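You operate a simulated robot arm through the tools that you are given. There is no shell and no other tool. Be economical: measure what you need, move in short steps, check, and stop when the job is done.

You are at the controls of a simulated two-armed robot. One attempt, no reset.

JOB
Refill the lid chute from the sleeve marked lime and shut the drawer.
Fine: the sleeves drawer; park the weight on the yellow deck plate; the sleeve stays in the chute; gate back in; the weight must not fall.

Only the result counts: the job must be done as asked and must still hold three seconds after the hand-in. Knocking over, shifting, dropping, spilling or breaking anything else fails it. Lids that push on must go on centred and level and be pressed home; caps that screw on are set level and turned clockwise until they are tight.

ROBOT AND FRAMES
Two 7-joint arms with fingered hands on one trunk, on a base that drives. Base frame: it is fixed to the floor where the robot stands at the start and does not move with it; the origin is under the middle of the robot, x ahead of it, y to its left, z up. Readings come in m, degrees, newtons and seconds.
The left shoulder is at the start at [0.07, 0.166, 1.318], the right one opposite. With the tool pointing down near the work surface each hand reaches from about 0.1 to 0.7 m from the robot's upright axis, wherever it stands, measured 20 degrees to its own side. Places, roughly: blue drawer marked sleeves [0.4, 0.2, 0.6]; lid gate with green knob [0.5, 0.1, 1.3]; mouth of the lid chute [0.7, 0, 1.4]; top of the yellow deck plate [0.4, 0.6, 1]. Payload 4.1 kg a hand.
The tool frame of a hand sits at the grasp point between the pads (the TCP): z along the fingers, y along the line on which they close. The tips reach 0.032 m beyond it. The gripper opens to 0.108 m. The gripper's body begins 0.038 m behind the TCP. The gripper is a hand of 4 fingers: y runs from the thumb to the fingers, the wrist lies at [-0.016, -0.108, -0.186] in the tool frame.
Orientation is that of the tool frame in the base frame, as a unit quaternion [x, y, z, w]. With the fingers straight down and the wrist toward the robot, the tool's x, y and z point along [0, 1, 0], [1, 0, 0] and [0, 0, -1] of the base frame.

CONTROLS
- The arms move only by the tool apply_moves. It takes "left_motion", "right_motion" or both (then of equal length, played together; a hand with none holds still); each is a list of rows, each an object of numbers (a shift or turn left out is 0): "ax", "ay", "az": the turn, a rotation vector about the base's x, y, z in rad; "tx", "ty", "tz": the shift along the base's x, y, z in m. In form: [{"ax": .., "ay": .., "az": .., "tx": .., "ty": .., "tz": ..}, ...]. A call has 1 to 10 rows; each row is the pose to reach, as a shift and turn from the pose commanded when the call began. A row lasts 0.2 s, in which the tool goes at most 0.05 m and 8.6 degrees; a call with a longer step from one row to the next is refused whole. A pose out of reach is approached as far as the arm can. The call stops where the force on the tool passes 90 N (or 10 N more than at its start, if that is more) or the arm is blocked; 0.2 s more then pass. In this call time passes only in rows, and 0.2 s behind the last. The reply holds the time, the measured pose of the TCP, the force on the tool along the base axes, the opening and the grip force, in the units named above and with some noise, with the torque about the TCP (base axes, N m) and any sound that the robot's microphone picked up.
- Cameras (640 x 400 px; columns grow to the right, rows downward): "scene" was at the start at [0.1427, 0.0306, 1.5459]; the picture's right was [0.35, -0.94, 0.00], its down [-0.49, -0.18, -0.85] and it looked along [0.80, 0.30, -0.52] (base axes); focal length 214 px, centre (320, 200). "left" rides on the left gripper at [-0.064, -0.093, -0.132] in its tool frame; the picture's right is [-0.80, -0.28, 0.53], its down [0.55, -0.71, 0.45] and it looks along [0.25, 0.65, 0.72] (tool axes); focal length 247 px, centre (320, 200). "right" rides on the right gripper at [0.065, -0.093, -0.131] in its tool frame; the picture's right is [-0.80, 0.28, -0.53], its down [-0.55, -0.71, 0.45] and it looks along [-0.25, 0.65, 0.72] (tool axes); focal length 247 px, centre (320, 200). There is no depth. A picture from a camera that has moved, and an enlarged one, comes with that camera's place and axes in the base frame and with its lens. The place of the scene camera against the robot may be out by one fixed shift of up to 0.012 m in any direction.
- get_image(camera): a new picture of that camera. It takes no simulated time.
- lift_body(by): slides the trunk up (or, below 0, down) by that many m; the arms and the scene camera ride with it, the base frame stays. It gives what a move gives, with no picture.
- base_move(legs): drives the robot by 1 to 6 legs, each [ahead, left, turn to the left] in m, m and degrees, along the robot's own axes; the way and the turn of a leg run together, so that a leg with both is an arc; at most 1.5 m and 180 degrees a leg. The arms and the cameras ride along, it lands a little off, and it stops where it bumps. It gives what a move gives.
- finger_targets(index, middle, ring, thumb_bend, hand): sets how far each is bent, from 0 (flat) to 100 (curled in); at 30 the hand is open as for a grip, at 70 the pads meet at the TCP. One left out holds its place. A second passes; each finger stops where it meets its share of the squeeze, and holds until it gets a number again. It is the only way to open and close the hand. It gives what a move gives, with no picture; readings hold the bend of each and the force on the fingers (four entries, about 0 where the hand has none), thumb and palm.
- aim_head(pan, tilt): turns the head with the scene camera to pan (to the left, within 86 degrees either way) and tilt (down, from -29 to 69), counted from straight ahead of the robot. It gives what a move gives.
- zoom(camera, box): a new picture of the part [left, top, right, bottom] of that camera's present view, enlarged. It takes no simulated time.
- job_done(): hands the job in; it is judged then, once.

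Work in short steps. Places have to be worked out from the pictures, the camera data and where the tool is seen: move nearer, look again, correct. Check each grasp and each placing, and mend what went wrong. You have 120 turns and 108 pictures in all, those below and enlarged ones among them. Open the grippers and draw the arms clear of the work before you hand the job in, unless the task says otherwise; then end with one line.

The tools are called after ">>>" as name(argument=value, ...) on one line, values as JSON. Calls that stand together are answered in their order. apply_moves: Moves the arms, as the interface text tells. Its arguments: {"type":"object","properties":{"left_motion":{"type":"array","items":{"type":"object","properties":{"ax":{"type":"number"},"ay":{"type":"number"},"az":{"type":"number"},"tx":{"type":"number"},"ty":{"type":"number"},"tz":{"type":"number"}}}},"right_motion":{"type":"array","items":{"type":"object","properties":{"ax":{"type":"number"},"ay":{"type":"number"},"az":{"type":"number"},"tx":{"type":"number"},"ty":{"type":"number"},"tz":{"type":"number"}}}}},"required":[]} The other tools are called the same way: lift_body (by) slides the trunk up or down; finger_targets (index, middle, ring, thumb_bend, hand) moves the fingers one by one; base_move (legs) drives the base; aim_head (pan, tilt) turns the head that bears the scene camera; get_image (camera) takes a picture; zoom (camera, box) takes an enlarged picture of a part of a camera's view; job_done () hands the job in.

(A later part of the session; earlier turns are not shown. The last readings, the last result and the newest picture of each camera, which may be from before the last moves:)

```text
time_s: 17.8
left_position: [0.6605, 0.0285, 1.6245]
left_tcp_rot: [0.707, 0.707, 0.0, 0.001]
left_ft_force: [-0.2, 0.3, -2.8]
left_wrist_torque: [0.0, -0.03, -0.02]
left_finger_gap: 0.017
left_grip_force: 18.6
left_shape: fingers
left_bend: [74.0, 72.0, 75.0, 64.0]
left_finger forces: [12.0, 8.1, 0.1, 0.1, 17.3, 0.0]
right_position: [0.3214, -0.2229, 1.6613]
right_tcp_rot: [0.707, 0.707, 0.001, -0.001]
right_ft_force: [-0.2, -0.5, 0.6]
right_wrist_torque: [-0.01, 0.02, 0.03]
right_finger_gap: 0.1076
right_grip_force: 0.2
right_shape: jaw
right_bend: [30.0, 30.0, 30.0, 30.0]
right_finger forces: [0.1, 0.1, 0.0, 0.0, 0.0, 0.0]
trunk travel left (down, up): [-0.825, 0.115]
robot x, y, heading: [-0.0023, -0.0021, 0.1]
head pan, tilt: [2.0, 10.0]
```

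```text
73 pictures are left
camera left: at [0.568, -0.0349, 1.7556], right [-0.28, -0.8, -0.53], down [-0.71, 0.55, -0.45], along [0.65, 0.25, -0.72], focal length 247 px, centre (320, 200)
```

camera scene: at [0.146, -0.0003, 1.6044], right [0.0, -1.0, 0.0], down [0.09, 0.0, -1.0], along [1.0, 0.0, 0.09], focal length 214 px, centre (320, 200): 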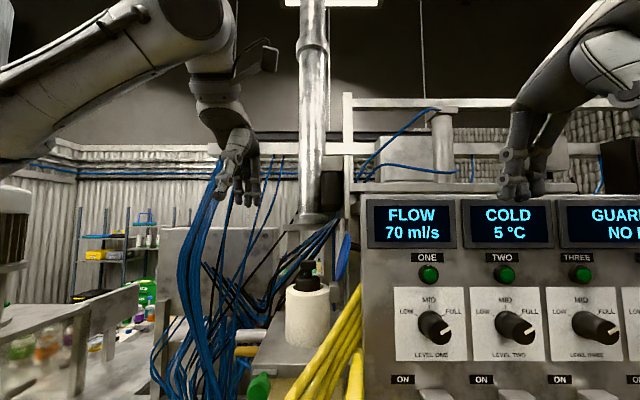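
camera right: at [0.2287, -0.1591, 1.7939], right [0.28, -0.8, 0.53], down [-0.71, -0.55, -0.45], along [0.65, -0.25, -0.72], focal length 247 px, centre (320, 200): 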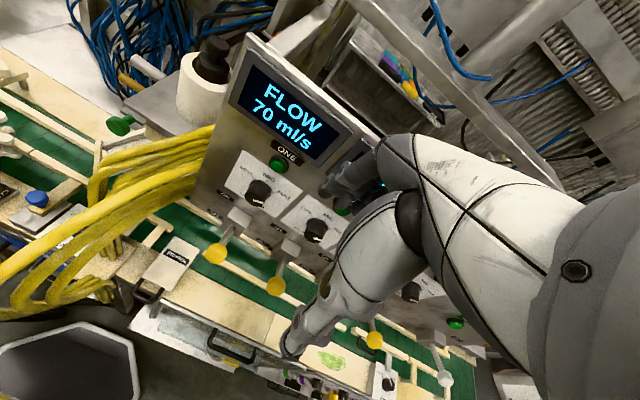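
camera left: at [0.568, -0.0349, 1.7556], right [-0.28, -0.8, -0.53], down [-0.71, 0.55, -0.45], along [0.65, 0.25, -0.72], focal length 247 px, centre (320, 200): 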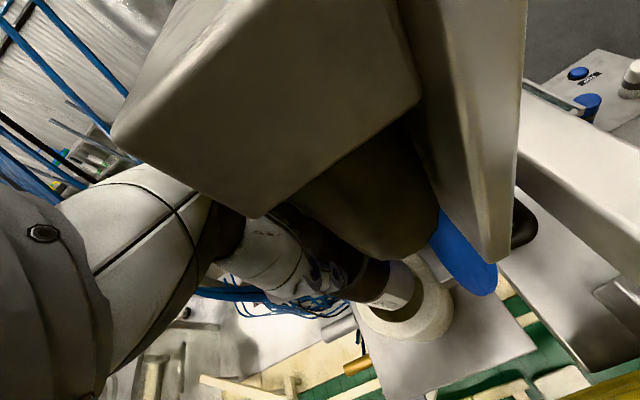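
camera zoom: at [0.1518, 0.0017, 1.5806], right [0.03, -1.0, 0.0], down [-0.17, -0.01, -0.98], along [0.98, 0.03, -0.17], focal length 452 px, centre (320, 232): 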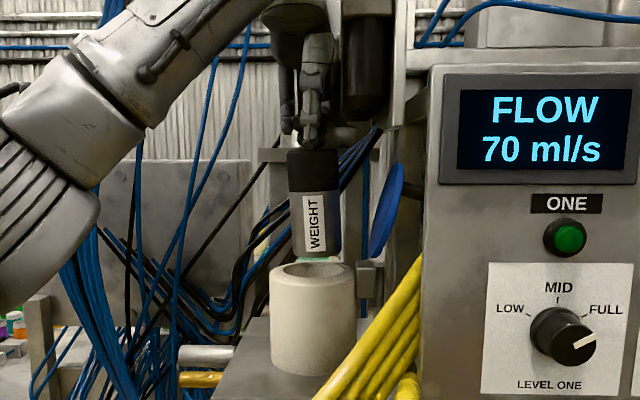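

The weight is just clear of the rim. I carry it left (+y), away from nozzle and tube, keeping height.

>>> apply_moves(left_motion=[{"tz": 0.008, "ty": 0.015}, {"tz": 0.01, "ty": 0.05}, {"tz": 0.01, "ty": 0.09, "tx": -0.01}, {"tz": 0.01, "ty": 0.13, "tx": -0.03}, {"tz": 0.01, "ty": 0.17, "tx": -0.05}, {"tz": 0.01, "ty": 0.21, "tx": -0.07}, {"tz": 0.01, "ty": 0.25, "tx": -0.09}, {"tz": 0.01, "ty": 0.29, "tx": -0.11}, {"tz": 0.01, "ty": 0.33, "tx": -0.13}, {"tz": 0.01, "ty": 0.37, "tx": -0.15}])

>>> get_image(camera="left")

```text
time_s: 20.0
left_position: [0.507, 0.4034, 1.636]
left_tcp_rot: [0.707, 0.707, -0.001, 0.0]
left_ft_force: [-0.3, -0.1, -2.4]
left_wrist_torque: [-0.03, -0.01, -0.02]
left_finger_gap: 0.0168
left_grip_force: 19.6
left_shape: fingers
left_bend: [74.0, 72.0, 75.0, 64.0]
left_finger forces: [11.8, 7.8, 0.2, 0.0, 19.0, 0.0]
right_position: [0.3205, -0.2195, 1.6626]
right_tcp_rot: [0.707, 0.707, 0.0, 0.001]
right_ft_force: [-0.3, -0.7, 0.3]
right_wrist_torque: [-0.02, -0.02, -0.04]
right_finger_gap: 0.1075
right_grip_force: 0.1
right_shape: jaw
right_bend: [30.0, 30.0, 30.0, 30.0]
right_finger forces: [0.0, 0.0, 0.0, 0.0, 0.0, 0.0]
trunk travel left (down, up): [-0.825, 0.115]
robot x, y, heading: [-0.0022, -0.0025, -0.1]
head pan, tilt: [2.0, 10.0]
```

```text
72 pictures are left
camera left: at [0.4149, 0.338, 1.7675], right [-0.28, -0.8, -0.53], down [-0.71, 0.55, -0.45], along [0.65, 0.25, -0.72], focal length 247 px, centre (320, 200)
```

left: 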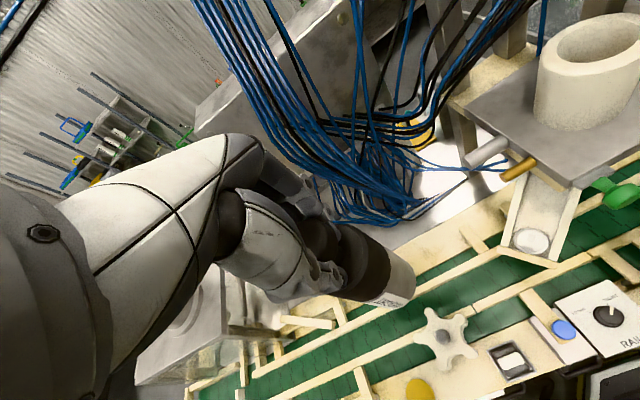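

Weight held well. I move on to above the yellow plate (≈(0.40, 0.555, 0.975)), lowering to about 1.36, and turn the head there.

>>> apply_moves(left_motion=[{"tx": -0.015, "ty": 0.02, "tz": -0.03}, {"tx": -0.03, "ty": 0.04, "tz": -0.06}, {"tx": -0.045, "ty": 0.06, "tz": -0.09}, {"tx": -0.06, "ty": 0.08, "tz": -0.12}, {"tx": -0.075, "ty": 0.1, "tz": -0.15}, {"tx": -0.09, "ty": 0.12, "tz": -0.18}, {"tx": -0.1, "ty": 0.14, "tz": -0.21}, {"tx": -0.107, "ty": 0.152, "tz": -0.245}, {"tx": -0.107, "ty": 0.152, "tz": -0.28}])

>>> aim_head(pan=50, tilt=35)

>>> get_image(camera="scene")

>>> get_image(camera="left")

```text
time_s: 22.0
left_position: [0.404, 0.5508, 1.3533]
left_tcp_rot: [0.707, 0.707, 0.0, 0.001]
left_ft_force: [-1.2, -0.5, -3.5]
left_wrist_torque: [0.06, -0.03, -0.02]
left_finger_gap: 0.0163
left_grip_force: 20.6
left_shape: fingers
left_bend: [74.0, 72.0, 75.0, 64.0]
left_finger forces: [11.8, 8.5, 0.4, 0.1, 20.7, 0.1]
right_position: [0.3221, -0.2224, 1.662]
right_tcp_rot: [0.707, 0.707, 0.0, -0.001]
right_ft_force: [0.3, -0.1, 0.4]
right_wrist_torque: [-0.03, 0.0, -0.02]
right_finger_gap: 0.1078
right_grip_force: 0.0
right_shape: jaw
right_bend: [30.0, 30.0, 30.0, 30.0]
right_finger forces: [0.1, 0.0, 0.1, 0.1, 0.0, 0.0]
trunk travel left (down, up): [-0.825, 0.115]
robot x, y, heading: [0.0027, 0.0005, 0.1]
head pan, tilt: [2.0, 10.0]
```

```text
time_s: 23.2
left_position: [0.4037, 0.5517, 1.3528]
left_tcp_rot: [0.707, 0.707, -0.001, 0.0]
left_ft_force: [-0.1, 0.2, -2.3]
left_wrist_torque: [0.01, 0.0, -0.04]
left_finger_gap: 0.0161
left_grip_force: 20.5
left_shape: fingers
left_bend: [74.0, 72.0, 75.0, 64.0]
left_finger forces: [11.7, 8.6, 0.3, 0.0, 20.9, 0.0]
right_position: [0.3215, -0.2212, 1.6616]
right_tcp_rot: [0.707, 0.707, 0.0, -0.001]
right_ft_force: [0.2, 0.8, -0.7]
right_wrist_torque: [0.01, -0.01, -0.01]
right_finger_gap: 0.1077
right_grip_force: 0.1
right_shape: jaw
right_bend: [30.0, 30.0, 30.0, 30.0]
right_finger forces: [0.1, 0.0, 0.1, 0.0, 0.1, 0.0]
trunk travel left (down, up): [-0.825, 0.115]
robot x, y, heading: [0.0019, 0.0041, 0.1]
head pan, tilt: [50.0, 35.0]
```

```text
71 pictures are left
camera scene: at [0.1154, 0.0668, 1.5406], right [0.77, -0.64, 0.0], down [-0.37, -0.44, -0.82], along [0.53, 0.63, -0.57], focal length 214 px, centre (320, 200)
```

scene: 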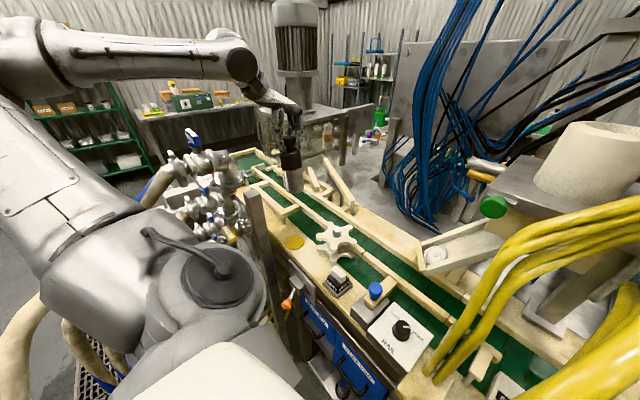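

```text
70 pictures are left
camera left: at [0.3112, 0.4864, 1.4844], right [-0.28, -0.8, -0.53], down [-0.71, 0.55, -0.45], along [0.65, 0.25, -0.72], focal length 247 px, centre (320, 200)
```

left: 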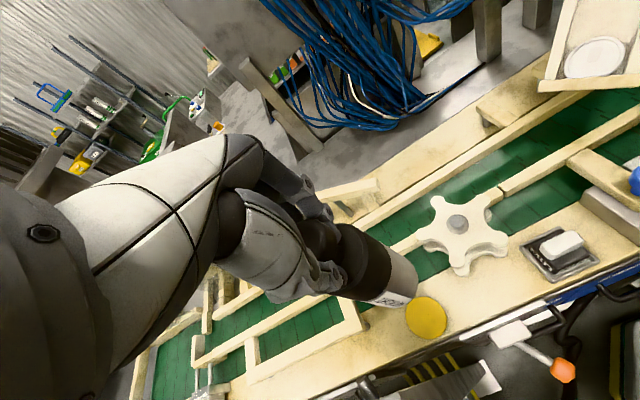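

Plate centre refines to about (0.401, 0.565, 0.95). I shift onto it and lower to about 5 cm above, then check alignment.

>>> apply_moves(left_motion=[{"tx": -0.002, "ty": 0.013, "tz": -0.03}, {"tx": -0.002, "ty": 0.013, "tz": -0.07}, {"tx": -0.002, "ty": 0.013, "tz": -0.11}, {"tx": -0.002, "ty": 0.013, "tz": -0.15}, {"tx": -0.002, "ty": 0.013, "tz": -0.175}])

>>> zoom(camera="scene", box=[230, 130, 390, 290])

>>> zoom(camera="left", box=[260, 160, 520, 400])

```text
time_s: 24.4
left_position: [0.4031, 0.5665, 1.1801]
left_tcp_rot: [0.707, 0.707, 0.0, 0.0]
left_ft_force: [0.2, -0.1, -2.7]
left_wrist_torque: [0.0, -0.01, 0.0]
left_finger_gap: 0.0164
left_grip_force: 21.3
left_shape: fingers
left_bend: [74.0, 73.0, 75.0, 65.0]
left_finger forces: [11.8, 9.6, 0.5, 0.1, 21.1, 0.0]
right_position: [0.3228, -0.221, 1.6622]
right_tcp_rot: [0.707, 0.707, 0.0, 0.0]
right_ft_force: [0.4, 0.1, 0.2]
right_wrist_torque: [-0.01, 0.0, -0.01]
right_finger_gap: 0.1077
right_grip_force: 0.2
right_shape: jaw
right_bend: [30.0, 30.0, 30.0, 30.0]
right_finger forces: [0.0, 0.0, 0.0, 0.1, 0.1, 0.1]
trunk travel left (down, up): [-0.825, 0.115]
robot x, y, heading: [-0.0005, 0.0006, -0.4]
head pan, tilt: [50.0, 35.0]
```

```text
2.50 times, centred on (310, 210) of scene
camera zoom: at [0.1161, 0.0677, 1.5404], right [0.77, -0.64, 0.0], down [-0.37, -0.44, -0.82], along [0.53, 0.63, -0.57], focal length 536 px, centre (345, 175)
```

zoom: 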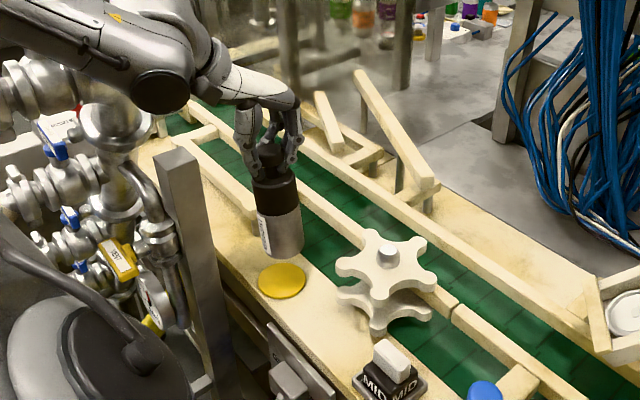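

```text
1.67 times, centred on (390, 280) of left
camera zoom: at [0.3102, 0.5022, 1.312], right [-0.28, -0.8, -0.53], down [-0.71, 0.55, -0.45], along [0.65, 0.25, -0.72], focal length 412 px, centre (203, 67)
```

zoom: 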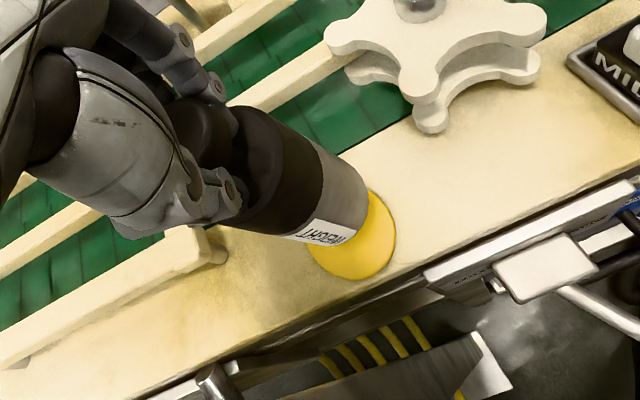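

Weight lines up over the disc with about 6 cm to go. Lower 4 cm, then look at the gap.

>>> apply_moves(left_motion=[{"tz": -0.015, "tx": -0.002}, {"tz": -0.03, "tx": -0.002}, {"tz": -0.04, "tx": -0.002}])

>>> zoom(camera="scene", box=[250, 180, 350, 260])

```text
time_s: 25.2
left_position: [0.3975, 0.5577, 1.1452]
left_tcp_rot: [0.708, 0.707, 0.002, -0.001]
left_ft_force: [0.3, 0.8, -3.5]
left_wrist_torque: [0.0, -0.02, -0.02]
left_finger_gap: 0.016
left_grip_force: 21.5
left_shape: fingers
left_bend: [74.0, 73.0, 75.0, 65.0]
left_finger forces: [11.9, 9.6, 0.5, 0.0, 21.7, 0.0]
right_position: [0.3199, -0.2312, 1.6613]
right_tcp_rot: [0.708, 0.706, 0.003, -0.001]
right_ft_force: [-0.5, -0.2, 0.6]
right_wrist_torque: [0.0, -0.01, 0.0]
right_finger_gap: 0.1077
right_grip_force: 0.0
right_shape: jaw
right_bend: [30.0, 30.0, 30.0, 30.0]
right_finger forces: [0.1, 0.1, 0.0, 0.1, 0.1, 0.1]
trunk travel left (down, up): [-0.825, 0.115]
robot x, y, heading: [0.0014, -0.001, -0.0]
head pan, tilt: [50.0, 35.0]
```

```text
5.00 times, centred on (300, 220) of scene
camera zoom: at [0.1136, 0.0573, 1.5413], right [0.77, -0.64, 0.0], down [-0.37, -0.43, -0.82], along [0.53, 0.63, -0.57], focal length 1072 px, centre (420, 100)
```

zoom: 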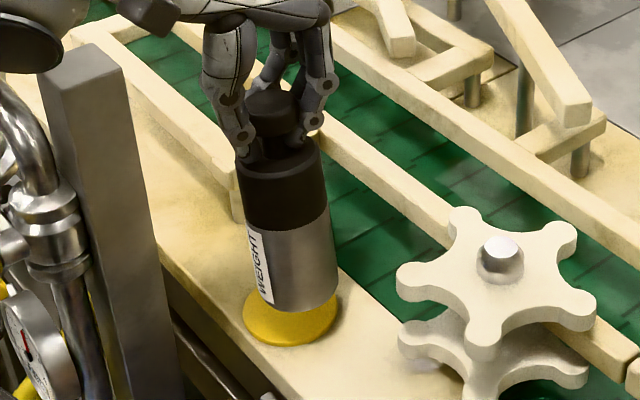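

Both arms shifted about 1 cm to −y, as if the body were pushed sideways; I check whether the elbow touches the steel post or pipes.

>>> aim_head(pan=70, tilt=45)

>>> get_image(camera="scene")

```text
time_s: 26.0
left_position: [0.3972, 0.5582, 1.145]
left_tcp_rot: [0.707, 0.708, 0.001, -0.002]
left_ft_force: [0.0, 0.6, -2.7]
left_wrist_torque: [0.0, 0.01, -0.01]
left_finger_gap: 0.0161
left_grip_force: 22.2
left_shape: fingers
left_bend: [74.0, 73.0, 75.0, 65.0]
left_finger forces: [11.8, 9.7, 0.6, 0.0, 21.6, 0.0]
right_position: [0.3198, -0.2325, 1.6608]
right_tcp_rot: [0.707, 0.707, 0.003, -0.002]
right_ft_force: [0.7, 0.6, -0.4]
right_wrist_torque: [0.01, -0.01, 0.03]
right_finger_gap: 0.1077
right_grip_force: 0.0
right_shape: jaw
right_bend: [30.0, 30.0, 30.0, 30.0]
right_finger forces: [0.1, 0.0, 0.0, 0.1, 0.0, 0.0]
trunk travel left (down, up): [-0.825, 0.115]
robot x, y, heading: [0.002, -0.0025, -0.2]
head pan, tilt: [70.0, 45.0]
```

```text
66 pictures are left
camera scene: at [0.085, 0.0661, 1.5263], right [0.94, -0.34, 0.0], down [-0.24, -0.66, -0.71], along [0.24, 0.67, -0.7], focal length 214 px, centre (320, 200)
```

scene: 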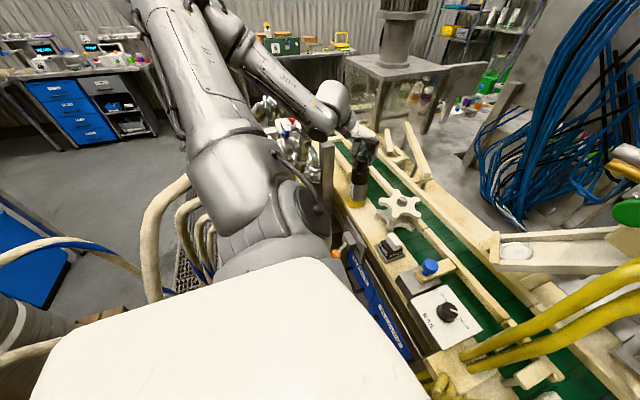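

Zoom at the forearm by the post and valves.

>>> zoom(camera="scene", box=[240, 60, 400, 220])

```text
2.50 times, centred on (320, 140) of scene
camera zoom: at [0.085, 0.0661, 1.5263], right [0.94, -0.34, 0.0], down [-0.24, -0.66, -0.71], along [0.24, 0.67, -0.7], focal length 536 px, centre (320, 350)
```

zoom: 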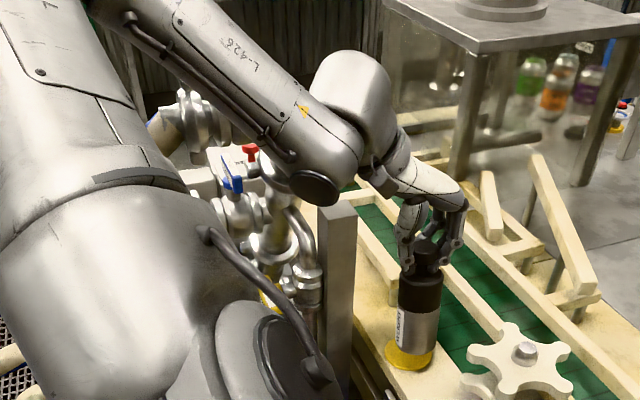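

The wrist cap presses on the steel post. I back up 4.5 cm to relieve it and yaw the hand +0.6 rad so the wrist moves away from the post, then look.

>>> apply_moves(left_motion=[{"tz": 0.015}, {"tz": 0.03}, {"tz": 0.045}, {"tz": 0.045, "az": 0.12}, {"tz": 0.045, "az": 0.24}, {"tz": 0.045, "az": 0.36}, {"tz": 0.045, "az": 0.48}, {"tz": 0.045, "az": 0.6}])

>>> zoom(camera="scene", box=[240, 60, 400, 220])

```text
time_s: 27.8
left_position: [0.3987, 0.5672, 1.1849]
left_tcp_rot: [0.465, 0.885, 0.0, 0.001]
left_ft_force: [0.3, 0.0, -2.5]
left_wrist_torque: [0.04, -0.01, -0.02]
left_finger_gap: 0.0157
left_grip_force: 23.2
left_shape: fingers
left_bend: [74.0, 73.0, 75.0, 65.0]
left_finger forces: [11.9, 10.3, 0.7, 0.0, 22.5, 0.0]
right_position: [0.322, -0.2209, 1.6625]
right_tcp_rot: [0.707, 0.707, 0.0, 0.0]
right_ft_force: [-0.2, -0.2, -0.2]
right_wrist_torque: [0.01, -0.02, 0.02]
right_finger_gap: 0.1075
right_grip_force: 0.0
right_shape: jaw
right_bend: [30.0, 30.0, 30.0, 30.0]
right_finger forces: [0.0, 0.2, 0.0, 0.0, 0.0, 0.0]
trunk travel left (down, up): [-0.825, 0.115]
robot x, y, heading: [-0.0003, -0.0022, 0.1]
head pan, tilt: [70.0, 45.0]
```

```text
2.50 times, centred on (320, 140) of scene
camera zoom: at [0.0866, 0.0773, 1.5256], right [0.94, -0.34, 0.0], down [-0.24, -0.67, -0.71], along [0.24, 0.66, -0.71], focal length 536 px, centre (320, 350)
```

zoom: 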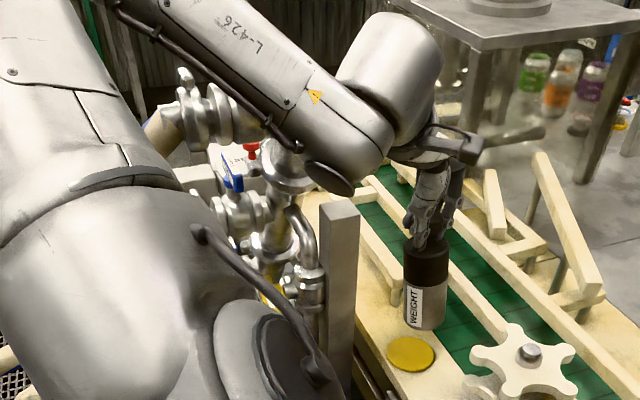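

Clear of the post now. I yaw another 0.6 to keep the forearm fully right of the post, recentre over the disc, and look.

>>> apply_moves(left_motion=[{"az": 0.12}, {"az": 0.24}, {"az": 0.36}, {"az": 0.48}, {"az": 0.6}])

>>> zoom(camera="scene", box=[240, 60, 440, 220])

>>> get_image(camera="left")

```text
time_s: 29.0
left_position: [0.3984, 0.5657, 1.1849]
left_tcp_rot: [0.183, 0.983, 0.0, 0.001]
left_ft_force: [0.3, 0.6, -3.7]
left_wrist_torque: [0.0, 0.04, -0.02]
left_finger_gap: 0.0159
left_grip_force: 22.7
left_shape: fingers
left_bend: [74.0, 73.0, 75.0, 65.0]
left_finger forces: [12.1, 10.6, 0.8, 0.1, 22.5, 0.0]
right_position: [0.3235, -0.2219, 1.663]
right_tcp_rot: [0.707, 0.707, 0.0, 0.0]
right_ft_force: [1.0, -0.2, 0.6]
right_wrist_torque: [0.02, -0.01, 0.02]
right_finger_gap: 0.1075
right_grip_force: 0.0
right_shape: jaw
right_bend: [30.0, 30.0, 30.0, 30.0]
right_finger forces: [0.0, 0.1, 0.0, 0.0, 0.0, 0.0]
trunk travel left (down, up): [-0.825, 0.115]
robot x, y, heading: [0.0008, 0.0, -0.0]
head pan, tilt: [70.0, 45.0]
```

```text
2.50 times, centred on (340, 140) of scene
camera zoom: at [0.0873, 0.0764, 1.5256], right [0.94, -0.34, 0.0], down [-0.24, -0.66, -0.71], along [0.24, 0.66, -0.71], focal length 536 px, centre (270, 350)
```

zoom: 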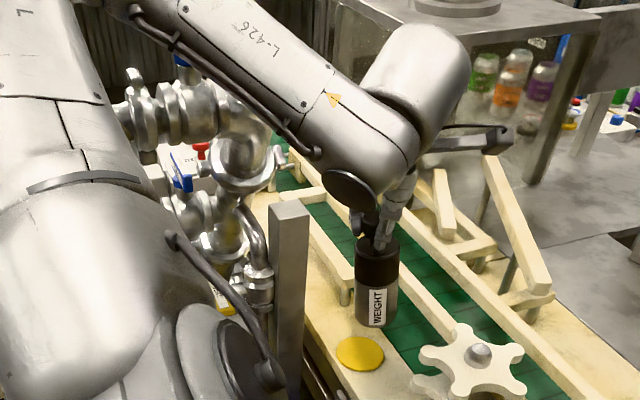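

```text
62 pictures are left
camera left: at [0.426, 0.4561, 1.3161], right [0.64, -0.55, -0.53], down [-0.77, -0.46, -0.45], along [0.0, 0.7, -0.72], focal length 247 px, centre (320, 200)
```

left: 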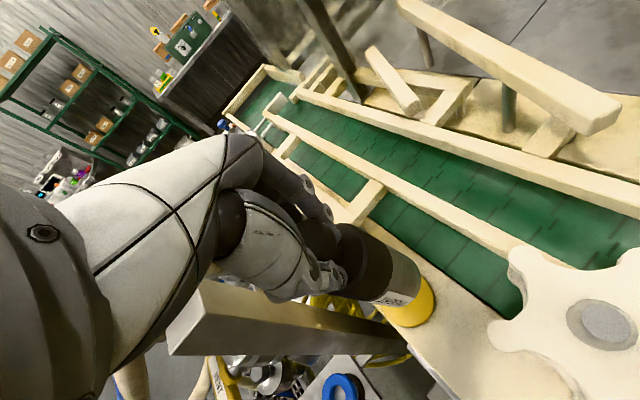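

The forearm is clear of the post. Lower 4 cm and verify the robot doesn't shift.

>>> apply_moves(left_motion=[{"tz": -0.015}, {"tz": -0.03}, {"tz": -0.042}])

>>> zoom(camera="scene", box=[270, 100, 390, 220])

>>> zoom(camera="left", box=[300, 200, 500, 360])

```text
time_s: 29.8
left_position: [0.3974, 0.5644, 1.1432]
left_tcp_rot: [0.184, 0.983, 0.0, 0.0]
left_ft_force: [0.1, 0.0, -2.5]
left_wrist_torque: [0.0, 0.02, 0.01]
left_finger_gap: 0.0157
left_grip_force: 23.0
left_shape: fingers
left_bend: [74.0, 73.0, 75.0, 65.0]
left_finger forces: [12.1, 10.4, 0.9, 0.1, 22.9, 0.1]
right_position: [0.3226, -0.2213, 1.6622]
right_tcp_rot: [0.707, 0.708, 0.0, 0.001]
right_ft_force: [0.7, -0.3, 0.2]
right_wrist_torque: [-0.01, 0.07, -0.01]
right_finger_gap: 0.1078
right_grip_force: 0.0
right_shape: jaw
right_bend: [30.0, 30.0, 30.0, 30.0]
right_finger forces: [0.0, 0.0, 0.0, 0.0, 0.0, 0.0]
trunk travel left (down, up): [-0.825, 0.115]
robot x, y, heading: [0.0036, -0.0008, 0.0]
head pan, tilt: [70.0, 45.0]
```

```text
3.33 times, centred on (330, 160) of scene
camera zoom: at [0.0867, 0.0761, 1.5257], right [0.94, -0.34, 0.0], down [-0.24, -0.66, -0.71], along [0.24, 0.66, -0.71], focal length 715 px, centre (287, 333)
```

zoom: 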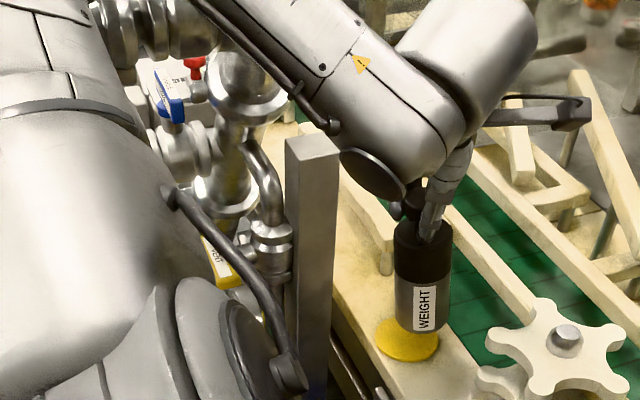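

```text
2.50 times, centred on (400, 280) of left
camera zoom: at [0.4246, 0.455, 1.274], right [0.64, -0.55, -0.53], down [-0.77, -0.46, -0.45], along [0.0, 0.7, -0.72], focal length 617 px, centre (120, 0)
```

zoom: 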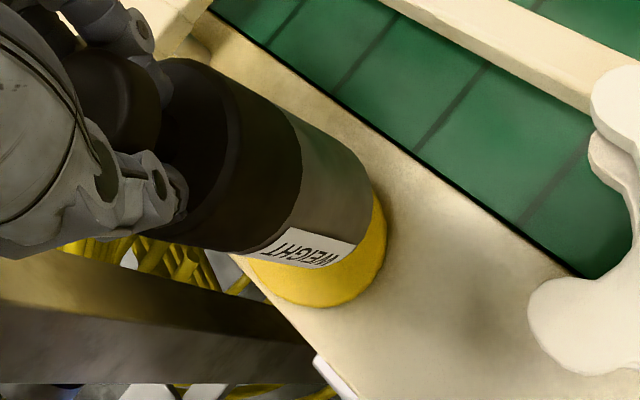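

The weight sits about 1 cm to +x of the disc centre (slight tilt in grip) with ~2 cm gap. I shift −x 9 mm and lower gently 14 mm.

>>> apply_moves(left_motion=[{"tx": -0.005}, {"tx": -0.009, "tz": -0.005}, {"tx": -0.009, "tz": -0.01}, {"tx": -0.009, "tz": -0.014}])

>>> zoom(camera="scene", box=[310, 140, 370, 210])

>>> zoom(camera="left", box=[300, 200, 500, 360])

```text
time_s: 30.8
left_position: [0.3887, 0.565, 1.1295]
left_tcp_rot: [0.184, 0.983, 0.0, 0.0]
left_ft_force: [0.5, -0.1, -2.1]
left_wrist_torque: [-0.01, 0.02, 0.02]
left_finger_gap: 0.0159
left_grip_force: 23.1
left_shape: fingers
left_bend: [74.0, 73.0, 75.0, 65.0]
left_finger forces: [12.0, 10.6, 0.8, 0.0, 22.8, 0.1]
right_position: [0.3215, -0.2214, 1.6618]
right_tcp_rot: [0.707, 0.707, -0.001, -0.001]
right_ft_force: [-0.2, -0.4, -0.1]
right_wrist_torque: [-0.01, -0.01, 0.01]
right_finger_gap: 0.1079
right_grip_force: 0.0
right_shape: jaw
right_bend: [30.0, 30.0, 30.0, 30.0]
right_finger forces: [0.1, 0.1, 0.0, 0.0, 0.0, 0.1]
trunk travel left (down, up): [-0.825, 0.115]
robot x, y, heading: [-0.0008, -0.0018, 0.0]
head pan, tilt: [70.0, 45.0]
```

```text
5.71 times, centred on (340, 175) of scene
camera zoom: at [0.0867, 0.0759, 1.5257], right [0.94, -0.34, 0.0], down [-0.24, -0.66, -0.71], along [0.24, 0.66, -0.71], focal length 1226 px, centre (206, 343)
```

zoom: 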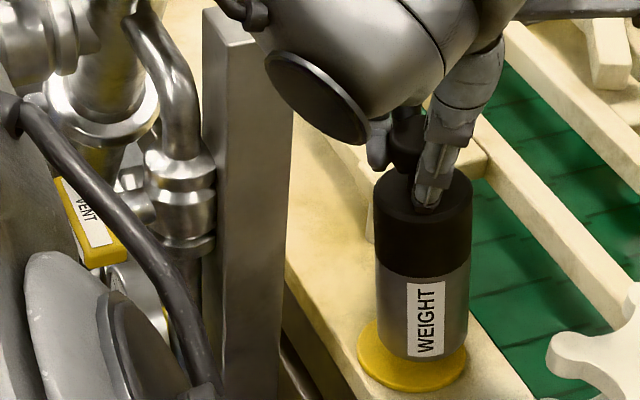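

```text
2.50 times, centred on (400, 280) of left
camera zoom: at [0.4161, 0.4555, 1.2603], right [0.64, -0.55, -0.53], down [-0.77, -0.46, -0.45], along [0.0, 0.69, -0.72], focal length 617 px, centre (120, 0)
```

zoom: 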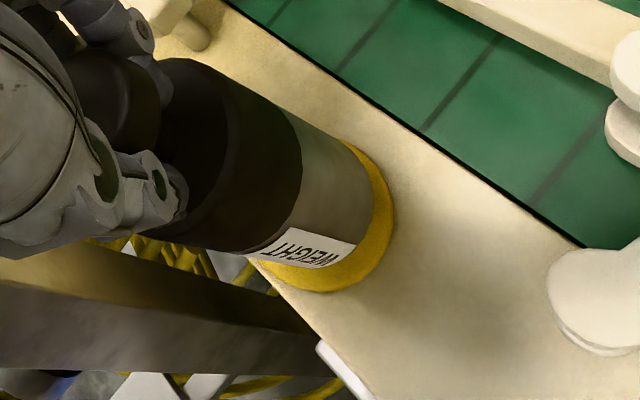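

Nearly down; I shift 4 mm more and lower in 3 mm steps, watching the vertical force.

>>> apply_moves(left_motion=[{"tx": -0.004, "tz": -0.003}, {"tx": -0.004, "tz": -0.006}, {"tx": -0.004, "tz": -0.008}])

>>> zoom(camera="scene", box=[310, 140, 370, 210])

```text
time_s: 31.6
left_position: [0.3864, 0.5655, 1.1219]
left_tcp_rot: [0.184, 0.983, 0.0, 0.0]
left_ft_force: [0.3, -0.4, -2.3]
left_wrist_torque: [0.03, 0.06, 0.01]
left_finger_gap: 0.0157
left_grip_force: 22.9
left_shape: fingers
left_bend: [74.0, 73.0, 75.0, 65.0]
left_finger forces: [12.1, 10.5, 0.7, 0.0, 22.8, 0.0]
right_position: [0.3221, -0.221, 1.6617]
right_tcp_rot: [0.707, 0.707, 0.0, 0.0]
right_ft_force: [-0.1, -0.9, 0.3]
right_wrist_torque: [0.02, 0.02, -0.03]
right_finger_gap: 0.1076
right_grip_force: 0.1
right_shape: jaw
right_bend: [30.0, 30.0, 30.0, 30.0]
right_finger forces: [0.1, 0.0, 0.0, 0.0, 0.0, 0.1]
trunk travel left (down, up): [-0.825, 0.115]
robot x, y, heading: [0.0001, -0.0009, -0.1]
head pan, tilt: [70.0, 45.0]
```

```text
5.71 times, centred on (340, 175) of scene
camera zoom: at [0.0868, 0.076, 1.5257], right [0.94, -0.34, 0.0], down [-0.24, -0.66, -0.71], along [0.24, 0.66, -0.71], focal length 1226 px, centre (206, 343)
```

zoom: 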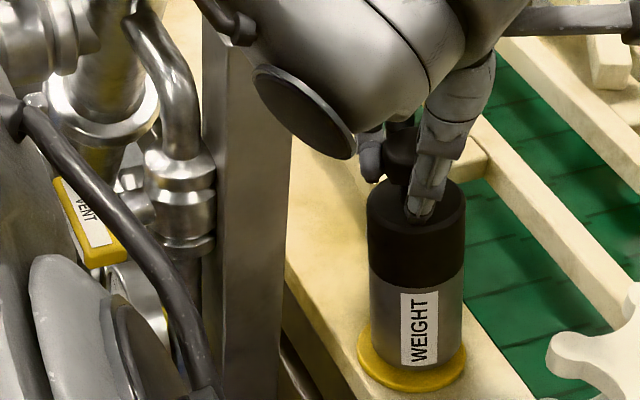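

Still free-hanging; continue in 3 mm steps.

>>> apply_moves(left_motion=[{"tz": -0.003}, {"tz": -0.005}])

>>> apply_moves(left_motion=[{"tz": -0.002}, {"tz": -0.004}])

>>> zoom(camera="scene", box=[310, 140, 370, 210])

```text
time_s: 32.2
left_position: [0.3859, 0.5646, 1.1159]
left_tcp_rot: [0.185, 0.983, 0.0, 0.0]
left_ft_force: [0.2, 0.2, -3.0]
left_wrist_torque: [0.0, 0.01, 0.01]
left_finger_gap: 0.0159
left_grip_force: 23.1
left_shape: fingers
left_bend: [74.0, 73.0, 75.0, 65.0]
left_finger forces: [12.1, 10.5, 0.8, 0.0, 22.8, 0.0]
right_position: [0.3216, -0.2215, 1.6638]
right_tcp_rot: [0.708, 0.706, 0.0, 0.001]
right_ft_force: [-0.2, -0.2, 0.8]
right_wrist_torque: [0.0, 0.03, -0.02]
right_finger_gap: 0.108
right_grip_force: 0.0
right_shape: jaw
right_bend: [30.0, 30.0, 30.0, 30.0]
right_finger forces: [0.0, 0.0, 0.2, 0.0, 0.1, 0.0]
trunk travel left (down, up): [-0.825, 0.115]
robot x, y, heading: [0.0019, -0.0036, 0.1]
head pan, tilt: [70.0, 45.0]
```

```text
time_s: 32.8
left_position: [0.3852, 0.5644, 1.1138]
left_tcp_rot: [0.186, 0.983, 0.002, 0.002]
left_ft_force: [1.5, -0.3, 14.0]
left_wrist_torque: [-0.08, 0.05, -0.01]
left_finger_gap: 0.0156
left_grip_force: 30.4
left_shape: fingers
left_bend: [74.0, 73.0, 75.0, 65.0]
left_finger forces: [12.3, 12.5, 0.8, 0.1, 35.2, 0.1]
right_position: [0.3196, -0.225, 1.6619]
right_tcp_rot: [0.707, 0.707, 0.002, 0.0]
right_ft_force: [0.4, -0.4, 0.5]
right_wrist_torque: [-0.01, 0.01, 0.0]
right_finger_gap: 0.1076
right_grip_force: 0.0
right_shape: jaw
right_bend: [30.0, 30.0, 30.0, 30.0]
right_finger forces: [0.0, 0.1, 0.0, 0.1, 0.0, 0.0]
trunk travel left (down, up): [-0.825, 0.115]
robot x, y, heading: [0.0007, 0.0026, -0.1]
head pan, tilt: [70.0, 45.0]
```

```text
5.71 times, centred on (340, 175) of scene
camera zoom: at [0.0853, 0.0733, 1.5262], right [0.94, -0.34, 0.0], down [-0.24, -0.66, -0.71], along [0.24, 0.67, -0.71], focal length 1226 px, centre (206, 343)
```

zoom: 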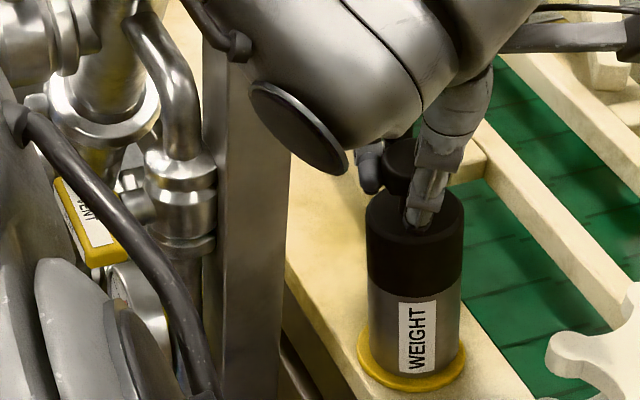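

Contact with the disc (14 N up). I ease up 2 mm, then open the fingers gently.

>>> apply_moves(left_motion=[{"tz": 0.002}])

>>> finger_targets(hand="left", index=62, middle=62, ring=62, thumb_bend=55)

>>> finger_targets(hand="left", index=30, middle=30, ring=30, thumb_bend=30)

>>> zoom(camera="scene", box=[310, 120, 380, 210])

```text
time_s: 33.2
left_position: [0.3863, 0.5644, 1.1146]
left_tcp_rot: [0.185, 0.983, 0.0, 0.0]
left_ft_force: [0.1, 0.3, 6.7]
left_wrist_torque: [0.03, 0.01, 0.03]
left_finger_gap: 0.0153
left_grip_force: 26.8
left_shape: fingers
left_bend: [74.0, 73.0, 75.0, 65.0]
left_finger forces: [12.1, 11.9, 0.7, 0.0, 30.1, 0.1]
right_position: [0.3217, -0.2225, 1.6622]
right_tcp_rot: [0.707, 0.707, 0.001, -0.002]
right_ft_force: [-0.1, -0.6, 0.8]
right_wrist_torque: [-0.02, 0.04, -0.03]
right_finger_gap: 0.1078
right_grip_force: 0.0
right_shape: jaw
right_bend: [30.0, 30.0, 30.0, 30.0]
right_finger forces: [0.1, 0.0, 0.0, 0.0, 0.0, 0.1]
trunk travel left (down, up): [-0.825, 0.115]
robot x, y, heading: [0.0024, -0.0011, -0.0]
head pan, tilt: [70.0, 45.0]
```

```text
time_s: 34.2
left_position: [0.3861, 0.5643, 1.1163]
left_tcp_rot: [0.184, 0.983, 0.002, 0.001]
left_ft_force: [1.9, 1.2, 12.9]
left_wrist_torque: [0.1, -0.16, -0.02]
left_finger_gap: 0.0301
left_grip_force: 8.9
left_shape: fingers
left_bend: [63.0, 62.0, 62.0, 55.0]
left_finger forces: [16.5, 0.9, 0.0, 0.0, 0.0, 0.0]
right_position: [0.3203, -0.2243, 1.6629]
right_tcp_rot: [0.708, 0.707, 0.001, 0.0]
right_ft_force: [-0.4, 0.4, -0.3]
right_wrist_torque: [0.01, 0.0, 0.02]
right_finger_gap: 0.1075
right_grip_force: 0.1
right_shape: jaw
right_bend: [30.0, 30.0, 30.0, 30.0]
right_finger forces: [0.0, 0.1, 0.1, 0.0, 0.0, 0.0]
trunk travel left (down, up): [-0.825, 0.115]
robot x, y, heading: [-0.0017, -0.0021, 0.0]
head pan, tilt: [70.0, 45.0]
```

```text
time_s: 35.2
left_position: [0.3854, 0.5647, 1.1146]
left_tcp_rot: [0.184, 0.983, 0.0, -0.001]
left_ft_force: [0.3, 0.9, -0.4]
left_wrist_torque: [0.01, -0.01, 0.01]
left_finger_gap: 0.1078
left_grip_force: 0.1
left_shape: fingers
left_bend: [30.0, 30.0, 30.0, 30.0]
left_finger forces: [0.1, 0.0, 0.0, 0.0, 0.0, 0.0]
right_position: [0.3214, -0.2225, 1.6625]
right_tcp_rot: [0.707, 0.707, 0.0, 0.0]
right_ft_force: [0.0, -0.4, -0.5]
right_wrist_torque: [0.0, 0.01, -0.01]
right_finger_gap: 0.1074
right_grip_force: 0.1
right_shape: jaw
right_bend: [30.0, 30.0, 30.0, 30.0]
right_finger forces: [0.1, 0.0, 0.0, 0.1, 0.0, 0.1]
trunk travel left (down, up): [-0.825, 0.115]
robot x, y, heading: [-0.0001, -0.0001, 0.0]
head pan, tilt: [70.0, 45.0]
```

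```text
4.44 times, centred on (345, 165) of scene
camera zoom: at [0.0865, 0.0757, 1.5257], right [0.94, -0.34, 0.0], down [-0.24, -0.66, -0.71], along [0.24, 0.66, -0.71], focal length 953 px, centre (209, 356)
```

zoom: 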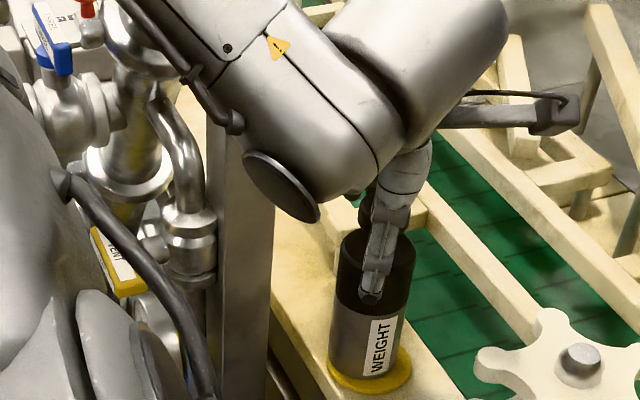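

Weight stands on the disc and the hand is open. I lift straight up slowly.

>>> apply_moves(left_motion=[{"tz": 0.01}, {"tz": 0.025}, {"tz": 0.045}, {"tz": 0.08}, {"tz": 0.12}, {"tz": 0.16}, {"tz": 0.2}])

>>> zoom(camera="scene", box=[290, 60, 410, 220])

>>> get_image(camera="left")

```text
time_s: 36.8
left_position: [0.3854, 0.5648, 1.3147]
left_tcp_rot: [0.184, 0.983, 0.0, -0.001]
left_ft_force: [-0.8, 0.1, 0.1]
left_wrist_torque: [-0.02, 0.03, 0.0]
left_finger_gap: 0.108
left_grip_force: 0.2
left_shape: fingers
left_bend: [30.0, 30.0, 30.0, 30.0]
left_finger forces: [0.1, 0.1, 0.0, 0.0, 0.1, 0.0]
right_position: [0.3209, -0.2229, 1.6619]
right_tcp_rot: [0.707, 0.707, 0.0, -0.001]
right_ft_force: [0.1, -0.9, -0.4]
right_wrist_torque: [0.0, 0.02, 0.02]
right_finger_gap: 0.108
right_grip_force: 0.0
right_shape: jaw
right_bend: [30.0, 30.0, 30.0, 30.0]
right_finger forces: [0.0, 0.0, 0.0, 0.0, 0.0, 0.0]
trunk travel left (down, up): [-0.825, 0.115]
robot x, y, heading: [0.0004, 0.0006, -0.0]
head pan, tilt: [70.0, 45.0]
```

```text
2.50 times, centred on (350, 140) of scene
camera zoom: at [0.0857, 0.0746, 1.5258], right [0.94, -0.34, 0.0], down [-0.24, -0.66, -0.71], along [0.24, 0.66, -0.71], focal length 536 px, centre (245, 350)
```

zoom: 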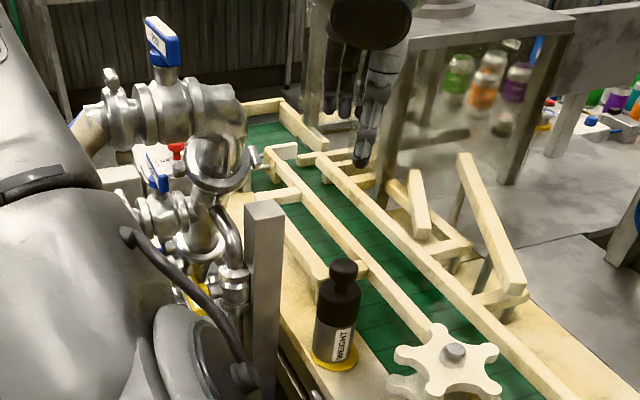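

```text
53 pictures are left
camera left: at [0.4121, 0.4543, 1.4466], right [0.64, -0.55, -0.53], down [-0.77, -0.46, -0.45], along [0.0, 0.7, -0.72], focal length 247 px, centre (320, 200)
```

left: 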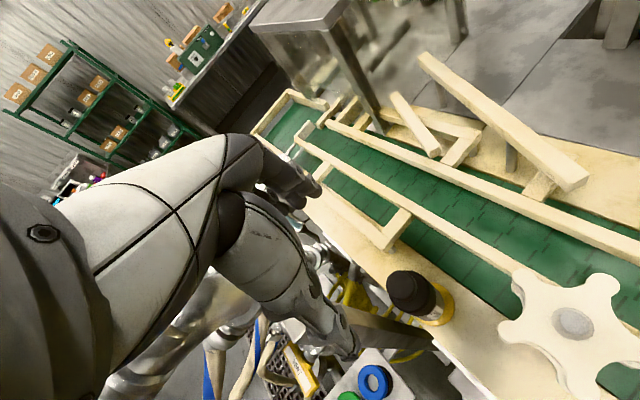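

The weight stands on the disc. Now I retract the left hand upward and toward the body with default yaw, then look at the drawer.

>>> apply_moves(left_motion=[{"tz": 0.04, "az": -0.1}, {"tz": 0.08, "az": -0.2}, {"tz": 0.12, "az": -0.32, "ty": -0.01}, {"tz": 0.14, "az": -0.44, "ty": -0.04}, {"tz": 0.15, "az": -0.56, "ty": -0.07, "tx": -0.01}, {"tz": 0.16, "az": -0.68, "ty": -0.1, "tx": -0.02}, {"tz": 0.16, "az": -0.8, "ty": -0.13, "tx": -0.03}, {"tz": 0.16, "az": -0.94, "ty": -0.16, "tx": -0.04}, {"tz": 0.16, "az": -1.08, "ty": -0.19, "tx": -0.06}, {"tz": 0.16, "az": -1.2, "ty": -0.21, "tx": -0.08}])

>>> aim_head(pan=35, tilt=62)

>>> get_image(camera="scene")

>>> get_image(camera="left")

```text
time_s: 39.0
left_position: [0.304, 0.3518, 1.4745]
left_tcp_rot: [0.707, 0.707, 0.0, 0.001]
left_ft_force: [0.2, 0.3, -0.8]
left_wrist_torque: [-0.03, 0.0, -0.01]
left_finger_gap: 0.1083
left_grip_force: 0.1
left_shape: fingers
left_bend: [30.0, 30.0, 30.0, 30.0]
left_finger forces: [0.1, 0.0, 0.0, 0.0, 0.0, 0.0]
right_position: [0.3211, -0.2225, 1.6627]
right_tcp_rot: [0.707, 0.707, 0.001, -0.001]
right_ft_force: [-0.4, 0.6, -0.1]
right_wrist_torque: [0.02, -0.05, -0.05]
right_finger_gap: 0.1077
right_grip_force: 0.1
right_shape: jaw
right_bend: [30.0, 30.0, 30.0, 30.0]
right_finger forces: [0.1, 0.0, 0.0, 0.0, 0.0, 0.0]
trunk travel left (down, up): [-0.825, 0.115]
robot x, y, heading: [0.0011, -0.0006, -0.0]
head pan, tilt: [70.0, 45.0]
```

```text
time_s: 40.0
left_position: [0.3054, 0.3515, 1.4735]
left_tcp_rot: [0.707, 0.707, 0.0, 0.0]
left_ft_force: [-0.1, -1.1, -0.2]
left_wrist_torque: [0.02, 0.01, 0.0]
left_finger_gap: 0.1084
left_grip_force: 0.0
left_shape: fingers
left_bend: [30.0, 30.0, 30.0, 30.0]
left_finger forces: [0.0, 0.0, 0.0, 0.0, 0.1, 0.0]
right_position: [0.322, -0.2229, 1.6627]
right_tcp_rot: [0.707, 0.707, 0.001, -0.001]
right_ft_force: [-0.1, 0.5, 0.7]
right_wrist_torque: [-0.02, 0.01, -0.02]
right_finger_gap: 0.1078
right_grip_force: 0.1
right_shape: jaw
right_bend: [30.0, 30.0, 30.0, 30.0]
right_finger forces: [0.0, 0.0, 0.0, 0.0, 0.1, 0.0]
trunk travel left (down, up): [-0.825, 0.115]
robot x, y, heading: [-0.0003, 0.0025, -0.0]
head pan, tilt: [35.0, 62.0]
```

```text
52 pictures are left
camera scene: at [0.1113, 0.036, 1.504], right [0.57, -0.82, 0.0], down [-0.72, -0.51, -0.47], along [0.38, 0.27, -0.88], focal length 214 px, centre (320, 200)
```

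scene: 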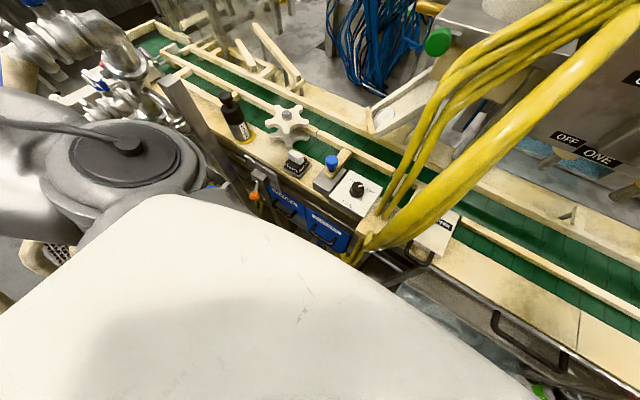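

```text
51 pictures are left
camera left: at [0.2132, 0.2878, 1.606], right [-0.28, -0.8, -0.53], down [-0.71, 0.55, -0.45], along [0.65, 0.25, -0.72], focal length 247 px, centre (320, 200)
```

left: 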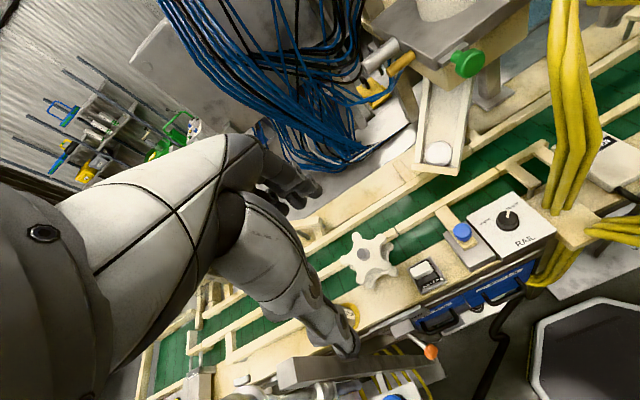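

I need room to pull the drawer, so I'll check the floor at the left and right rear before backing up.

>>> aim_head(pan=86, tilt=40)

>>> get_image(camera="scene")

>>> aim_head(pan=-80, tilt=45)

>>> get_image(camera="scene")

```text
time_s: 41.2
left_position: [0.3048, 0.353, 1.4745]
left_tcp_rot: [0.707, 0.707, 0.0, 0.0]
left_ft_force: [0.1, -0.2, 0.1]
left_wrist_torque: [0.0, -0.01, -0.01]
left_finger_gap: 0.1085
left_grip_force: 0.0
left_shape: fingers
left_bend: [30.0, 30.0, 30.0, 30.0]
left_finger forces: [0.1, 0.0, 0.0, 0.0, 0.0, 0.1]
right_position: [0.3217, -0.2229, 1.663]
right_tcp_rot: [0.707, 0.708, 0.001, -0.001]
right_ft_force: [-0.2, -0.9, -0.4]
right_wrist_torque: [-0.04, 0.01, -0.02]
right_finger_gap: 0.1076
right_grip_force: 0.1
right_shape: jaw
right_bend: [30.0, 30.0, 30.0, 30.0]
right_finger forces: [0.0, 0.1, 0.1, 0.0, 0.0, 0.0]
trunk travel left (down, up): [-0.825, 0.115]
robot x, y, heading: [0.0006, -0.0022, -0.1]
head pan, tilt: [85.9, 40.0]
```

```text
50 pictures are left
camera scene: at [0.0647, 0.0838, 1.533], right [1.0, -0.07, 0.0], down [-0.05, -0.64, -0.77], along [0.05, 0.76, -0.64], focal length 214 px, centre (320, 200)
```

scene: 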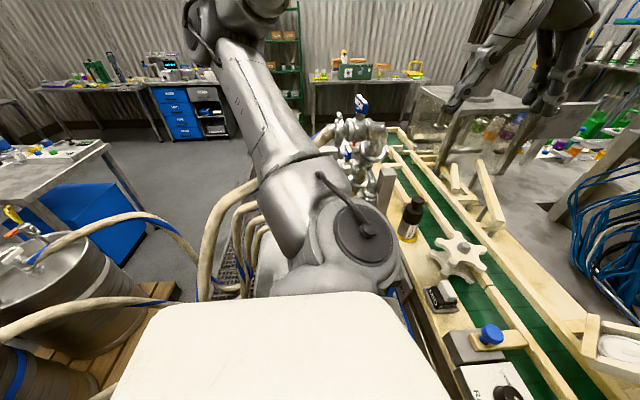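

```text
time_s: 43.8
left_position: [0.3055, 0.3527, 1.4742]
left_tcp_rot: [0.707, 0.707, 0.0, 0.001]
left_ft_force: [0.2, -0.3, 0.0]
left_wrist_torque: [0.0, 0.0, 0.0]
left_finger_gap: 0.1082
left_grip_force: 0.0
left_shape: fingers
left_bend: [30.0, 30.0, 30.0, 30.0]
left_finger forces: [0.1, 0.1, 0.0, 0.1, 0.0, 0.0]
right_position: [0.3213, -0.2233, 1.6625]
right_tcp_rot: [0.707, 0.707, 0.001, -0.001]
right_ft_force: [-0.4, 0.3, 0.4]
right_wrist_torque: [-0.01, 0.01, 0.03]
right_finger_gap: 0.1076
right_grip_force: 0.1
right_shape: jaw
right_bend: [30.0, 30.0, 30.0, 30.0]
right_finger forces: [0.1, 0.1, 0.1, 0.0, 0.0, 0.1]
trunk travel left (down, up): [-0.825, 0.115]
robot x, y, heading: [-0.001, 0.0004, -0.2]
head pan, tilt: [-80.0, 45.0]
```

```text
49 pictures are left
camera scene: at [0.0727, -0.081, 1.5257], right [-0.98, -0.17, 0.0], down [-0.12, 0.7, -0.71], along [0.12, -0.7, -0.71], focal length 214 px, centre (320, 200)
```

scene: 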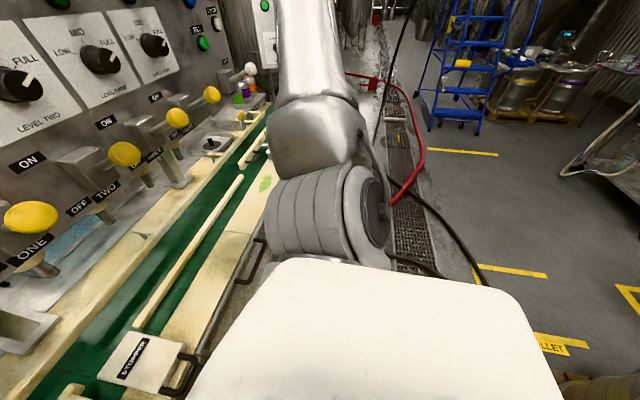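

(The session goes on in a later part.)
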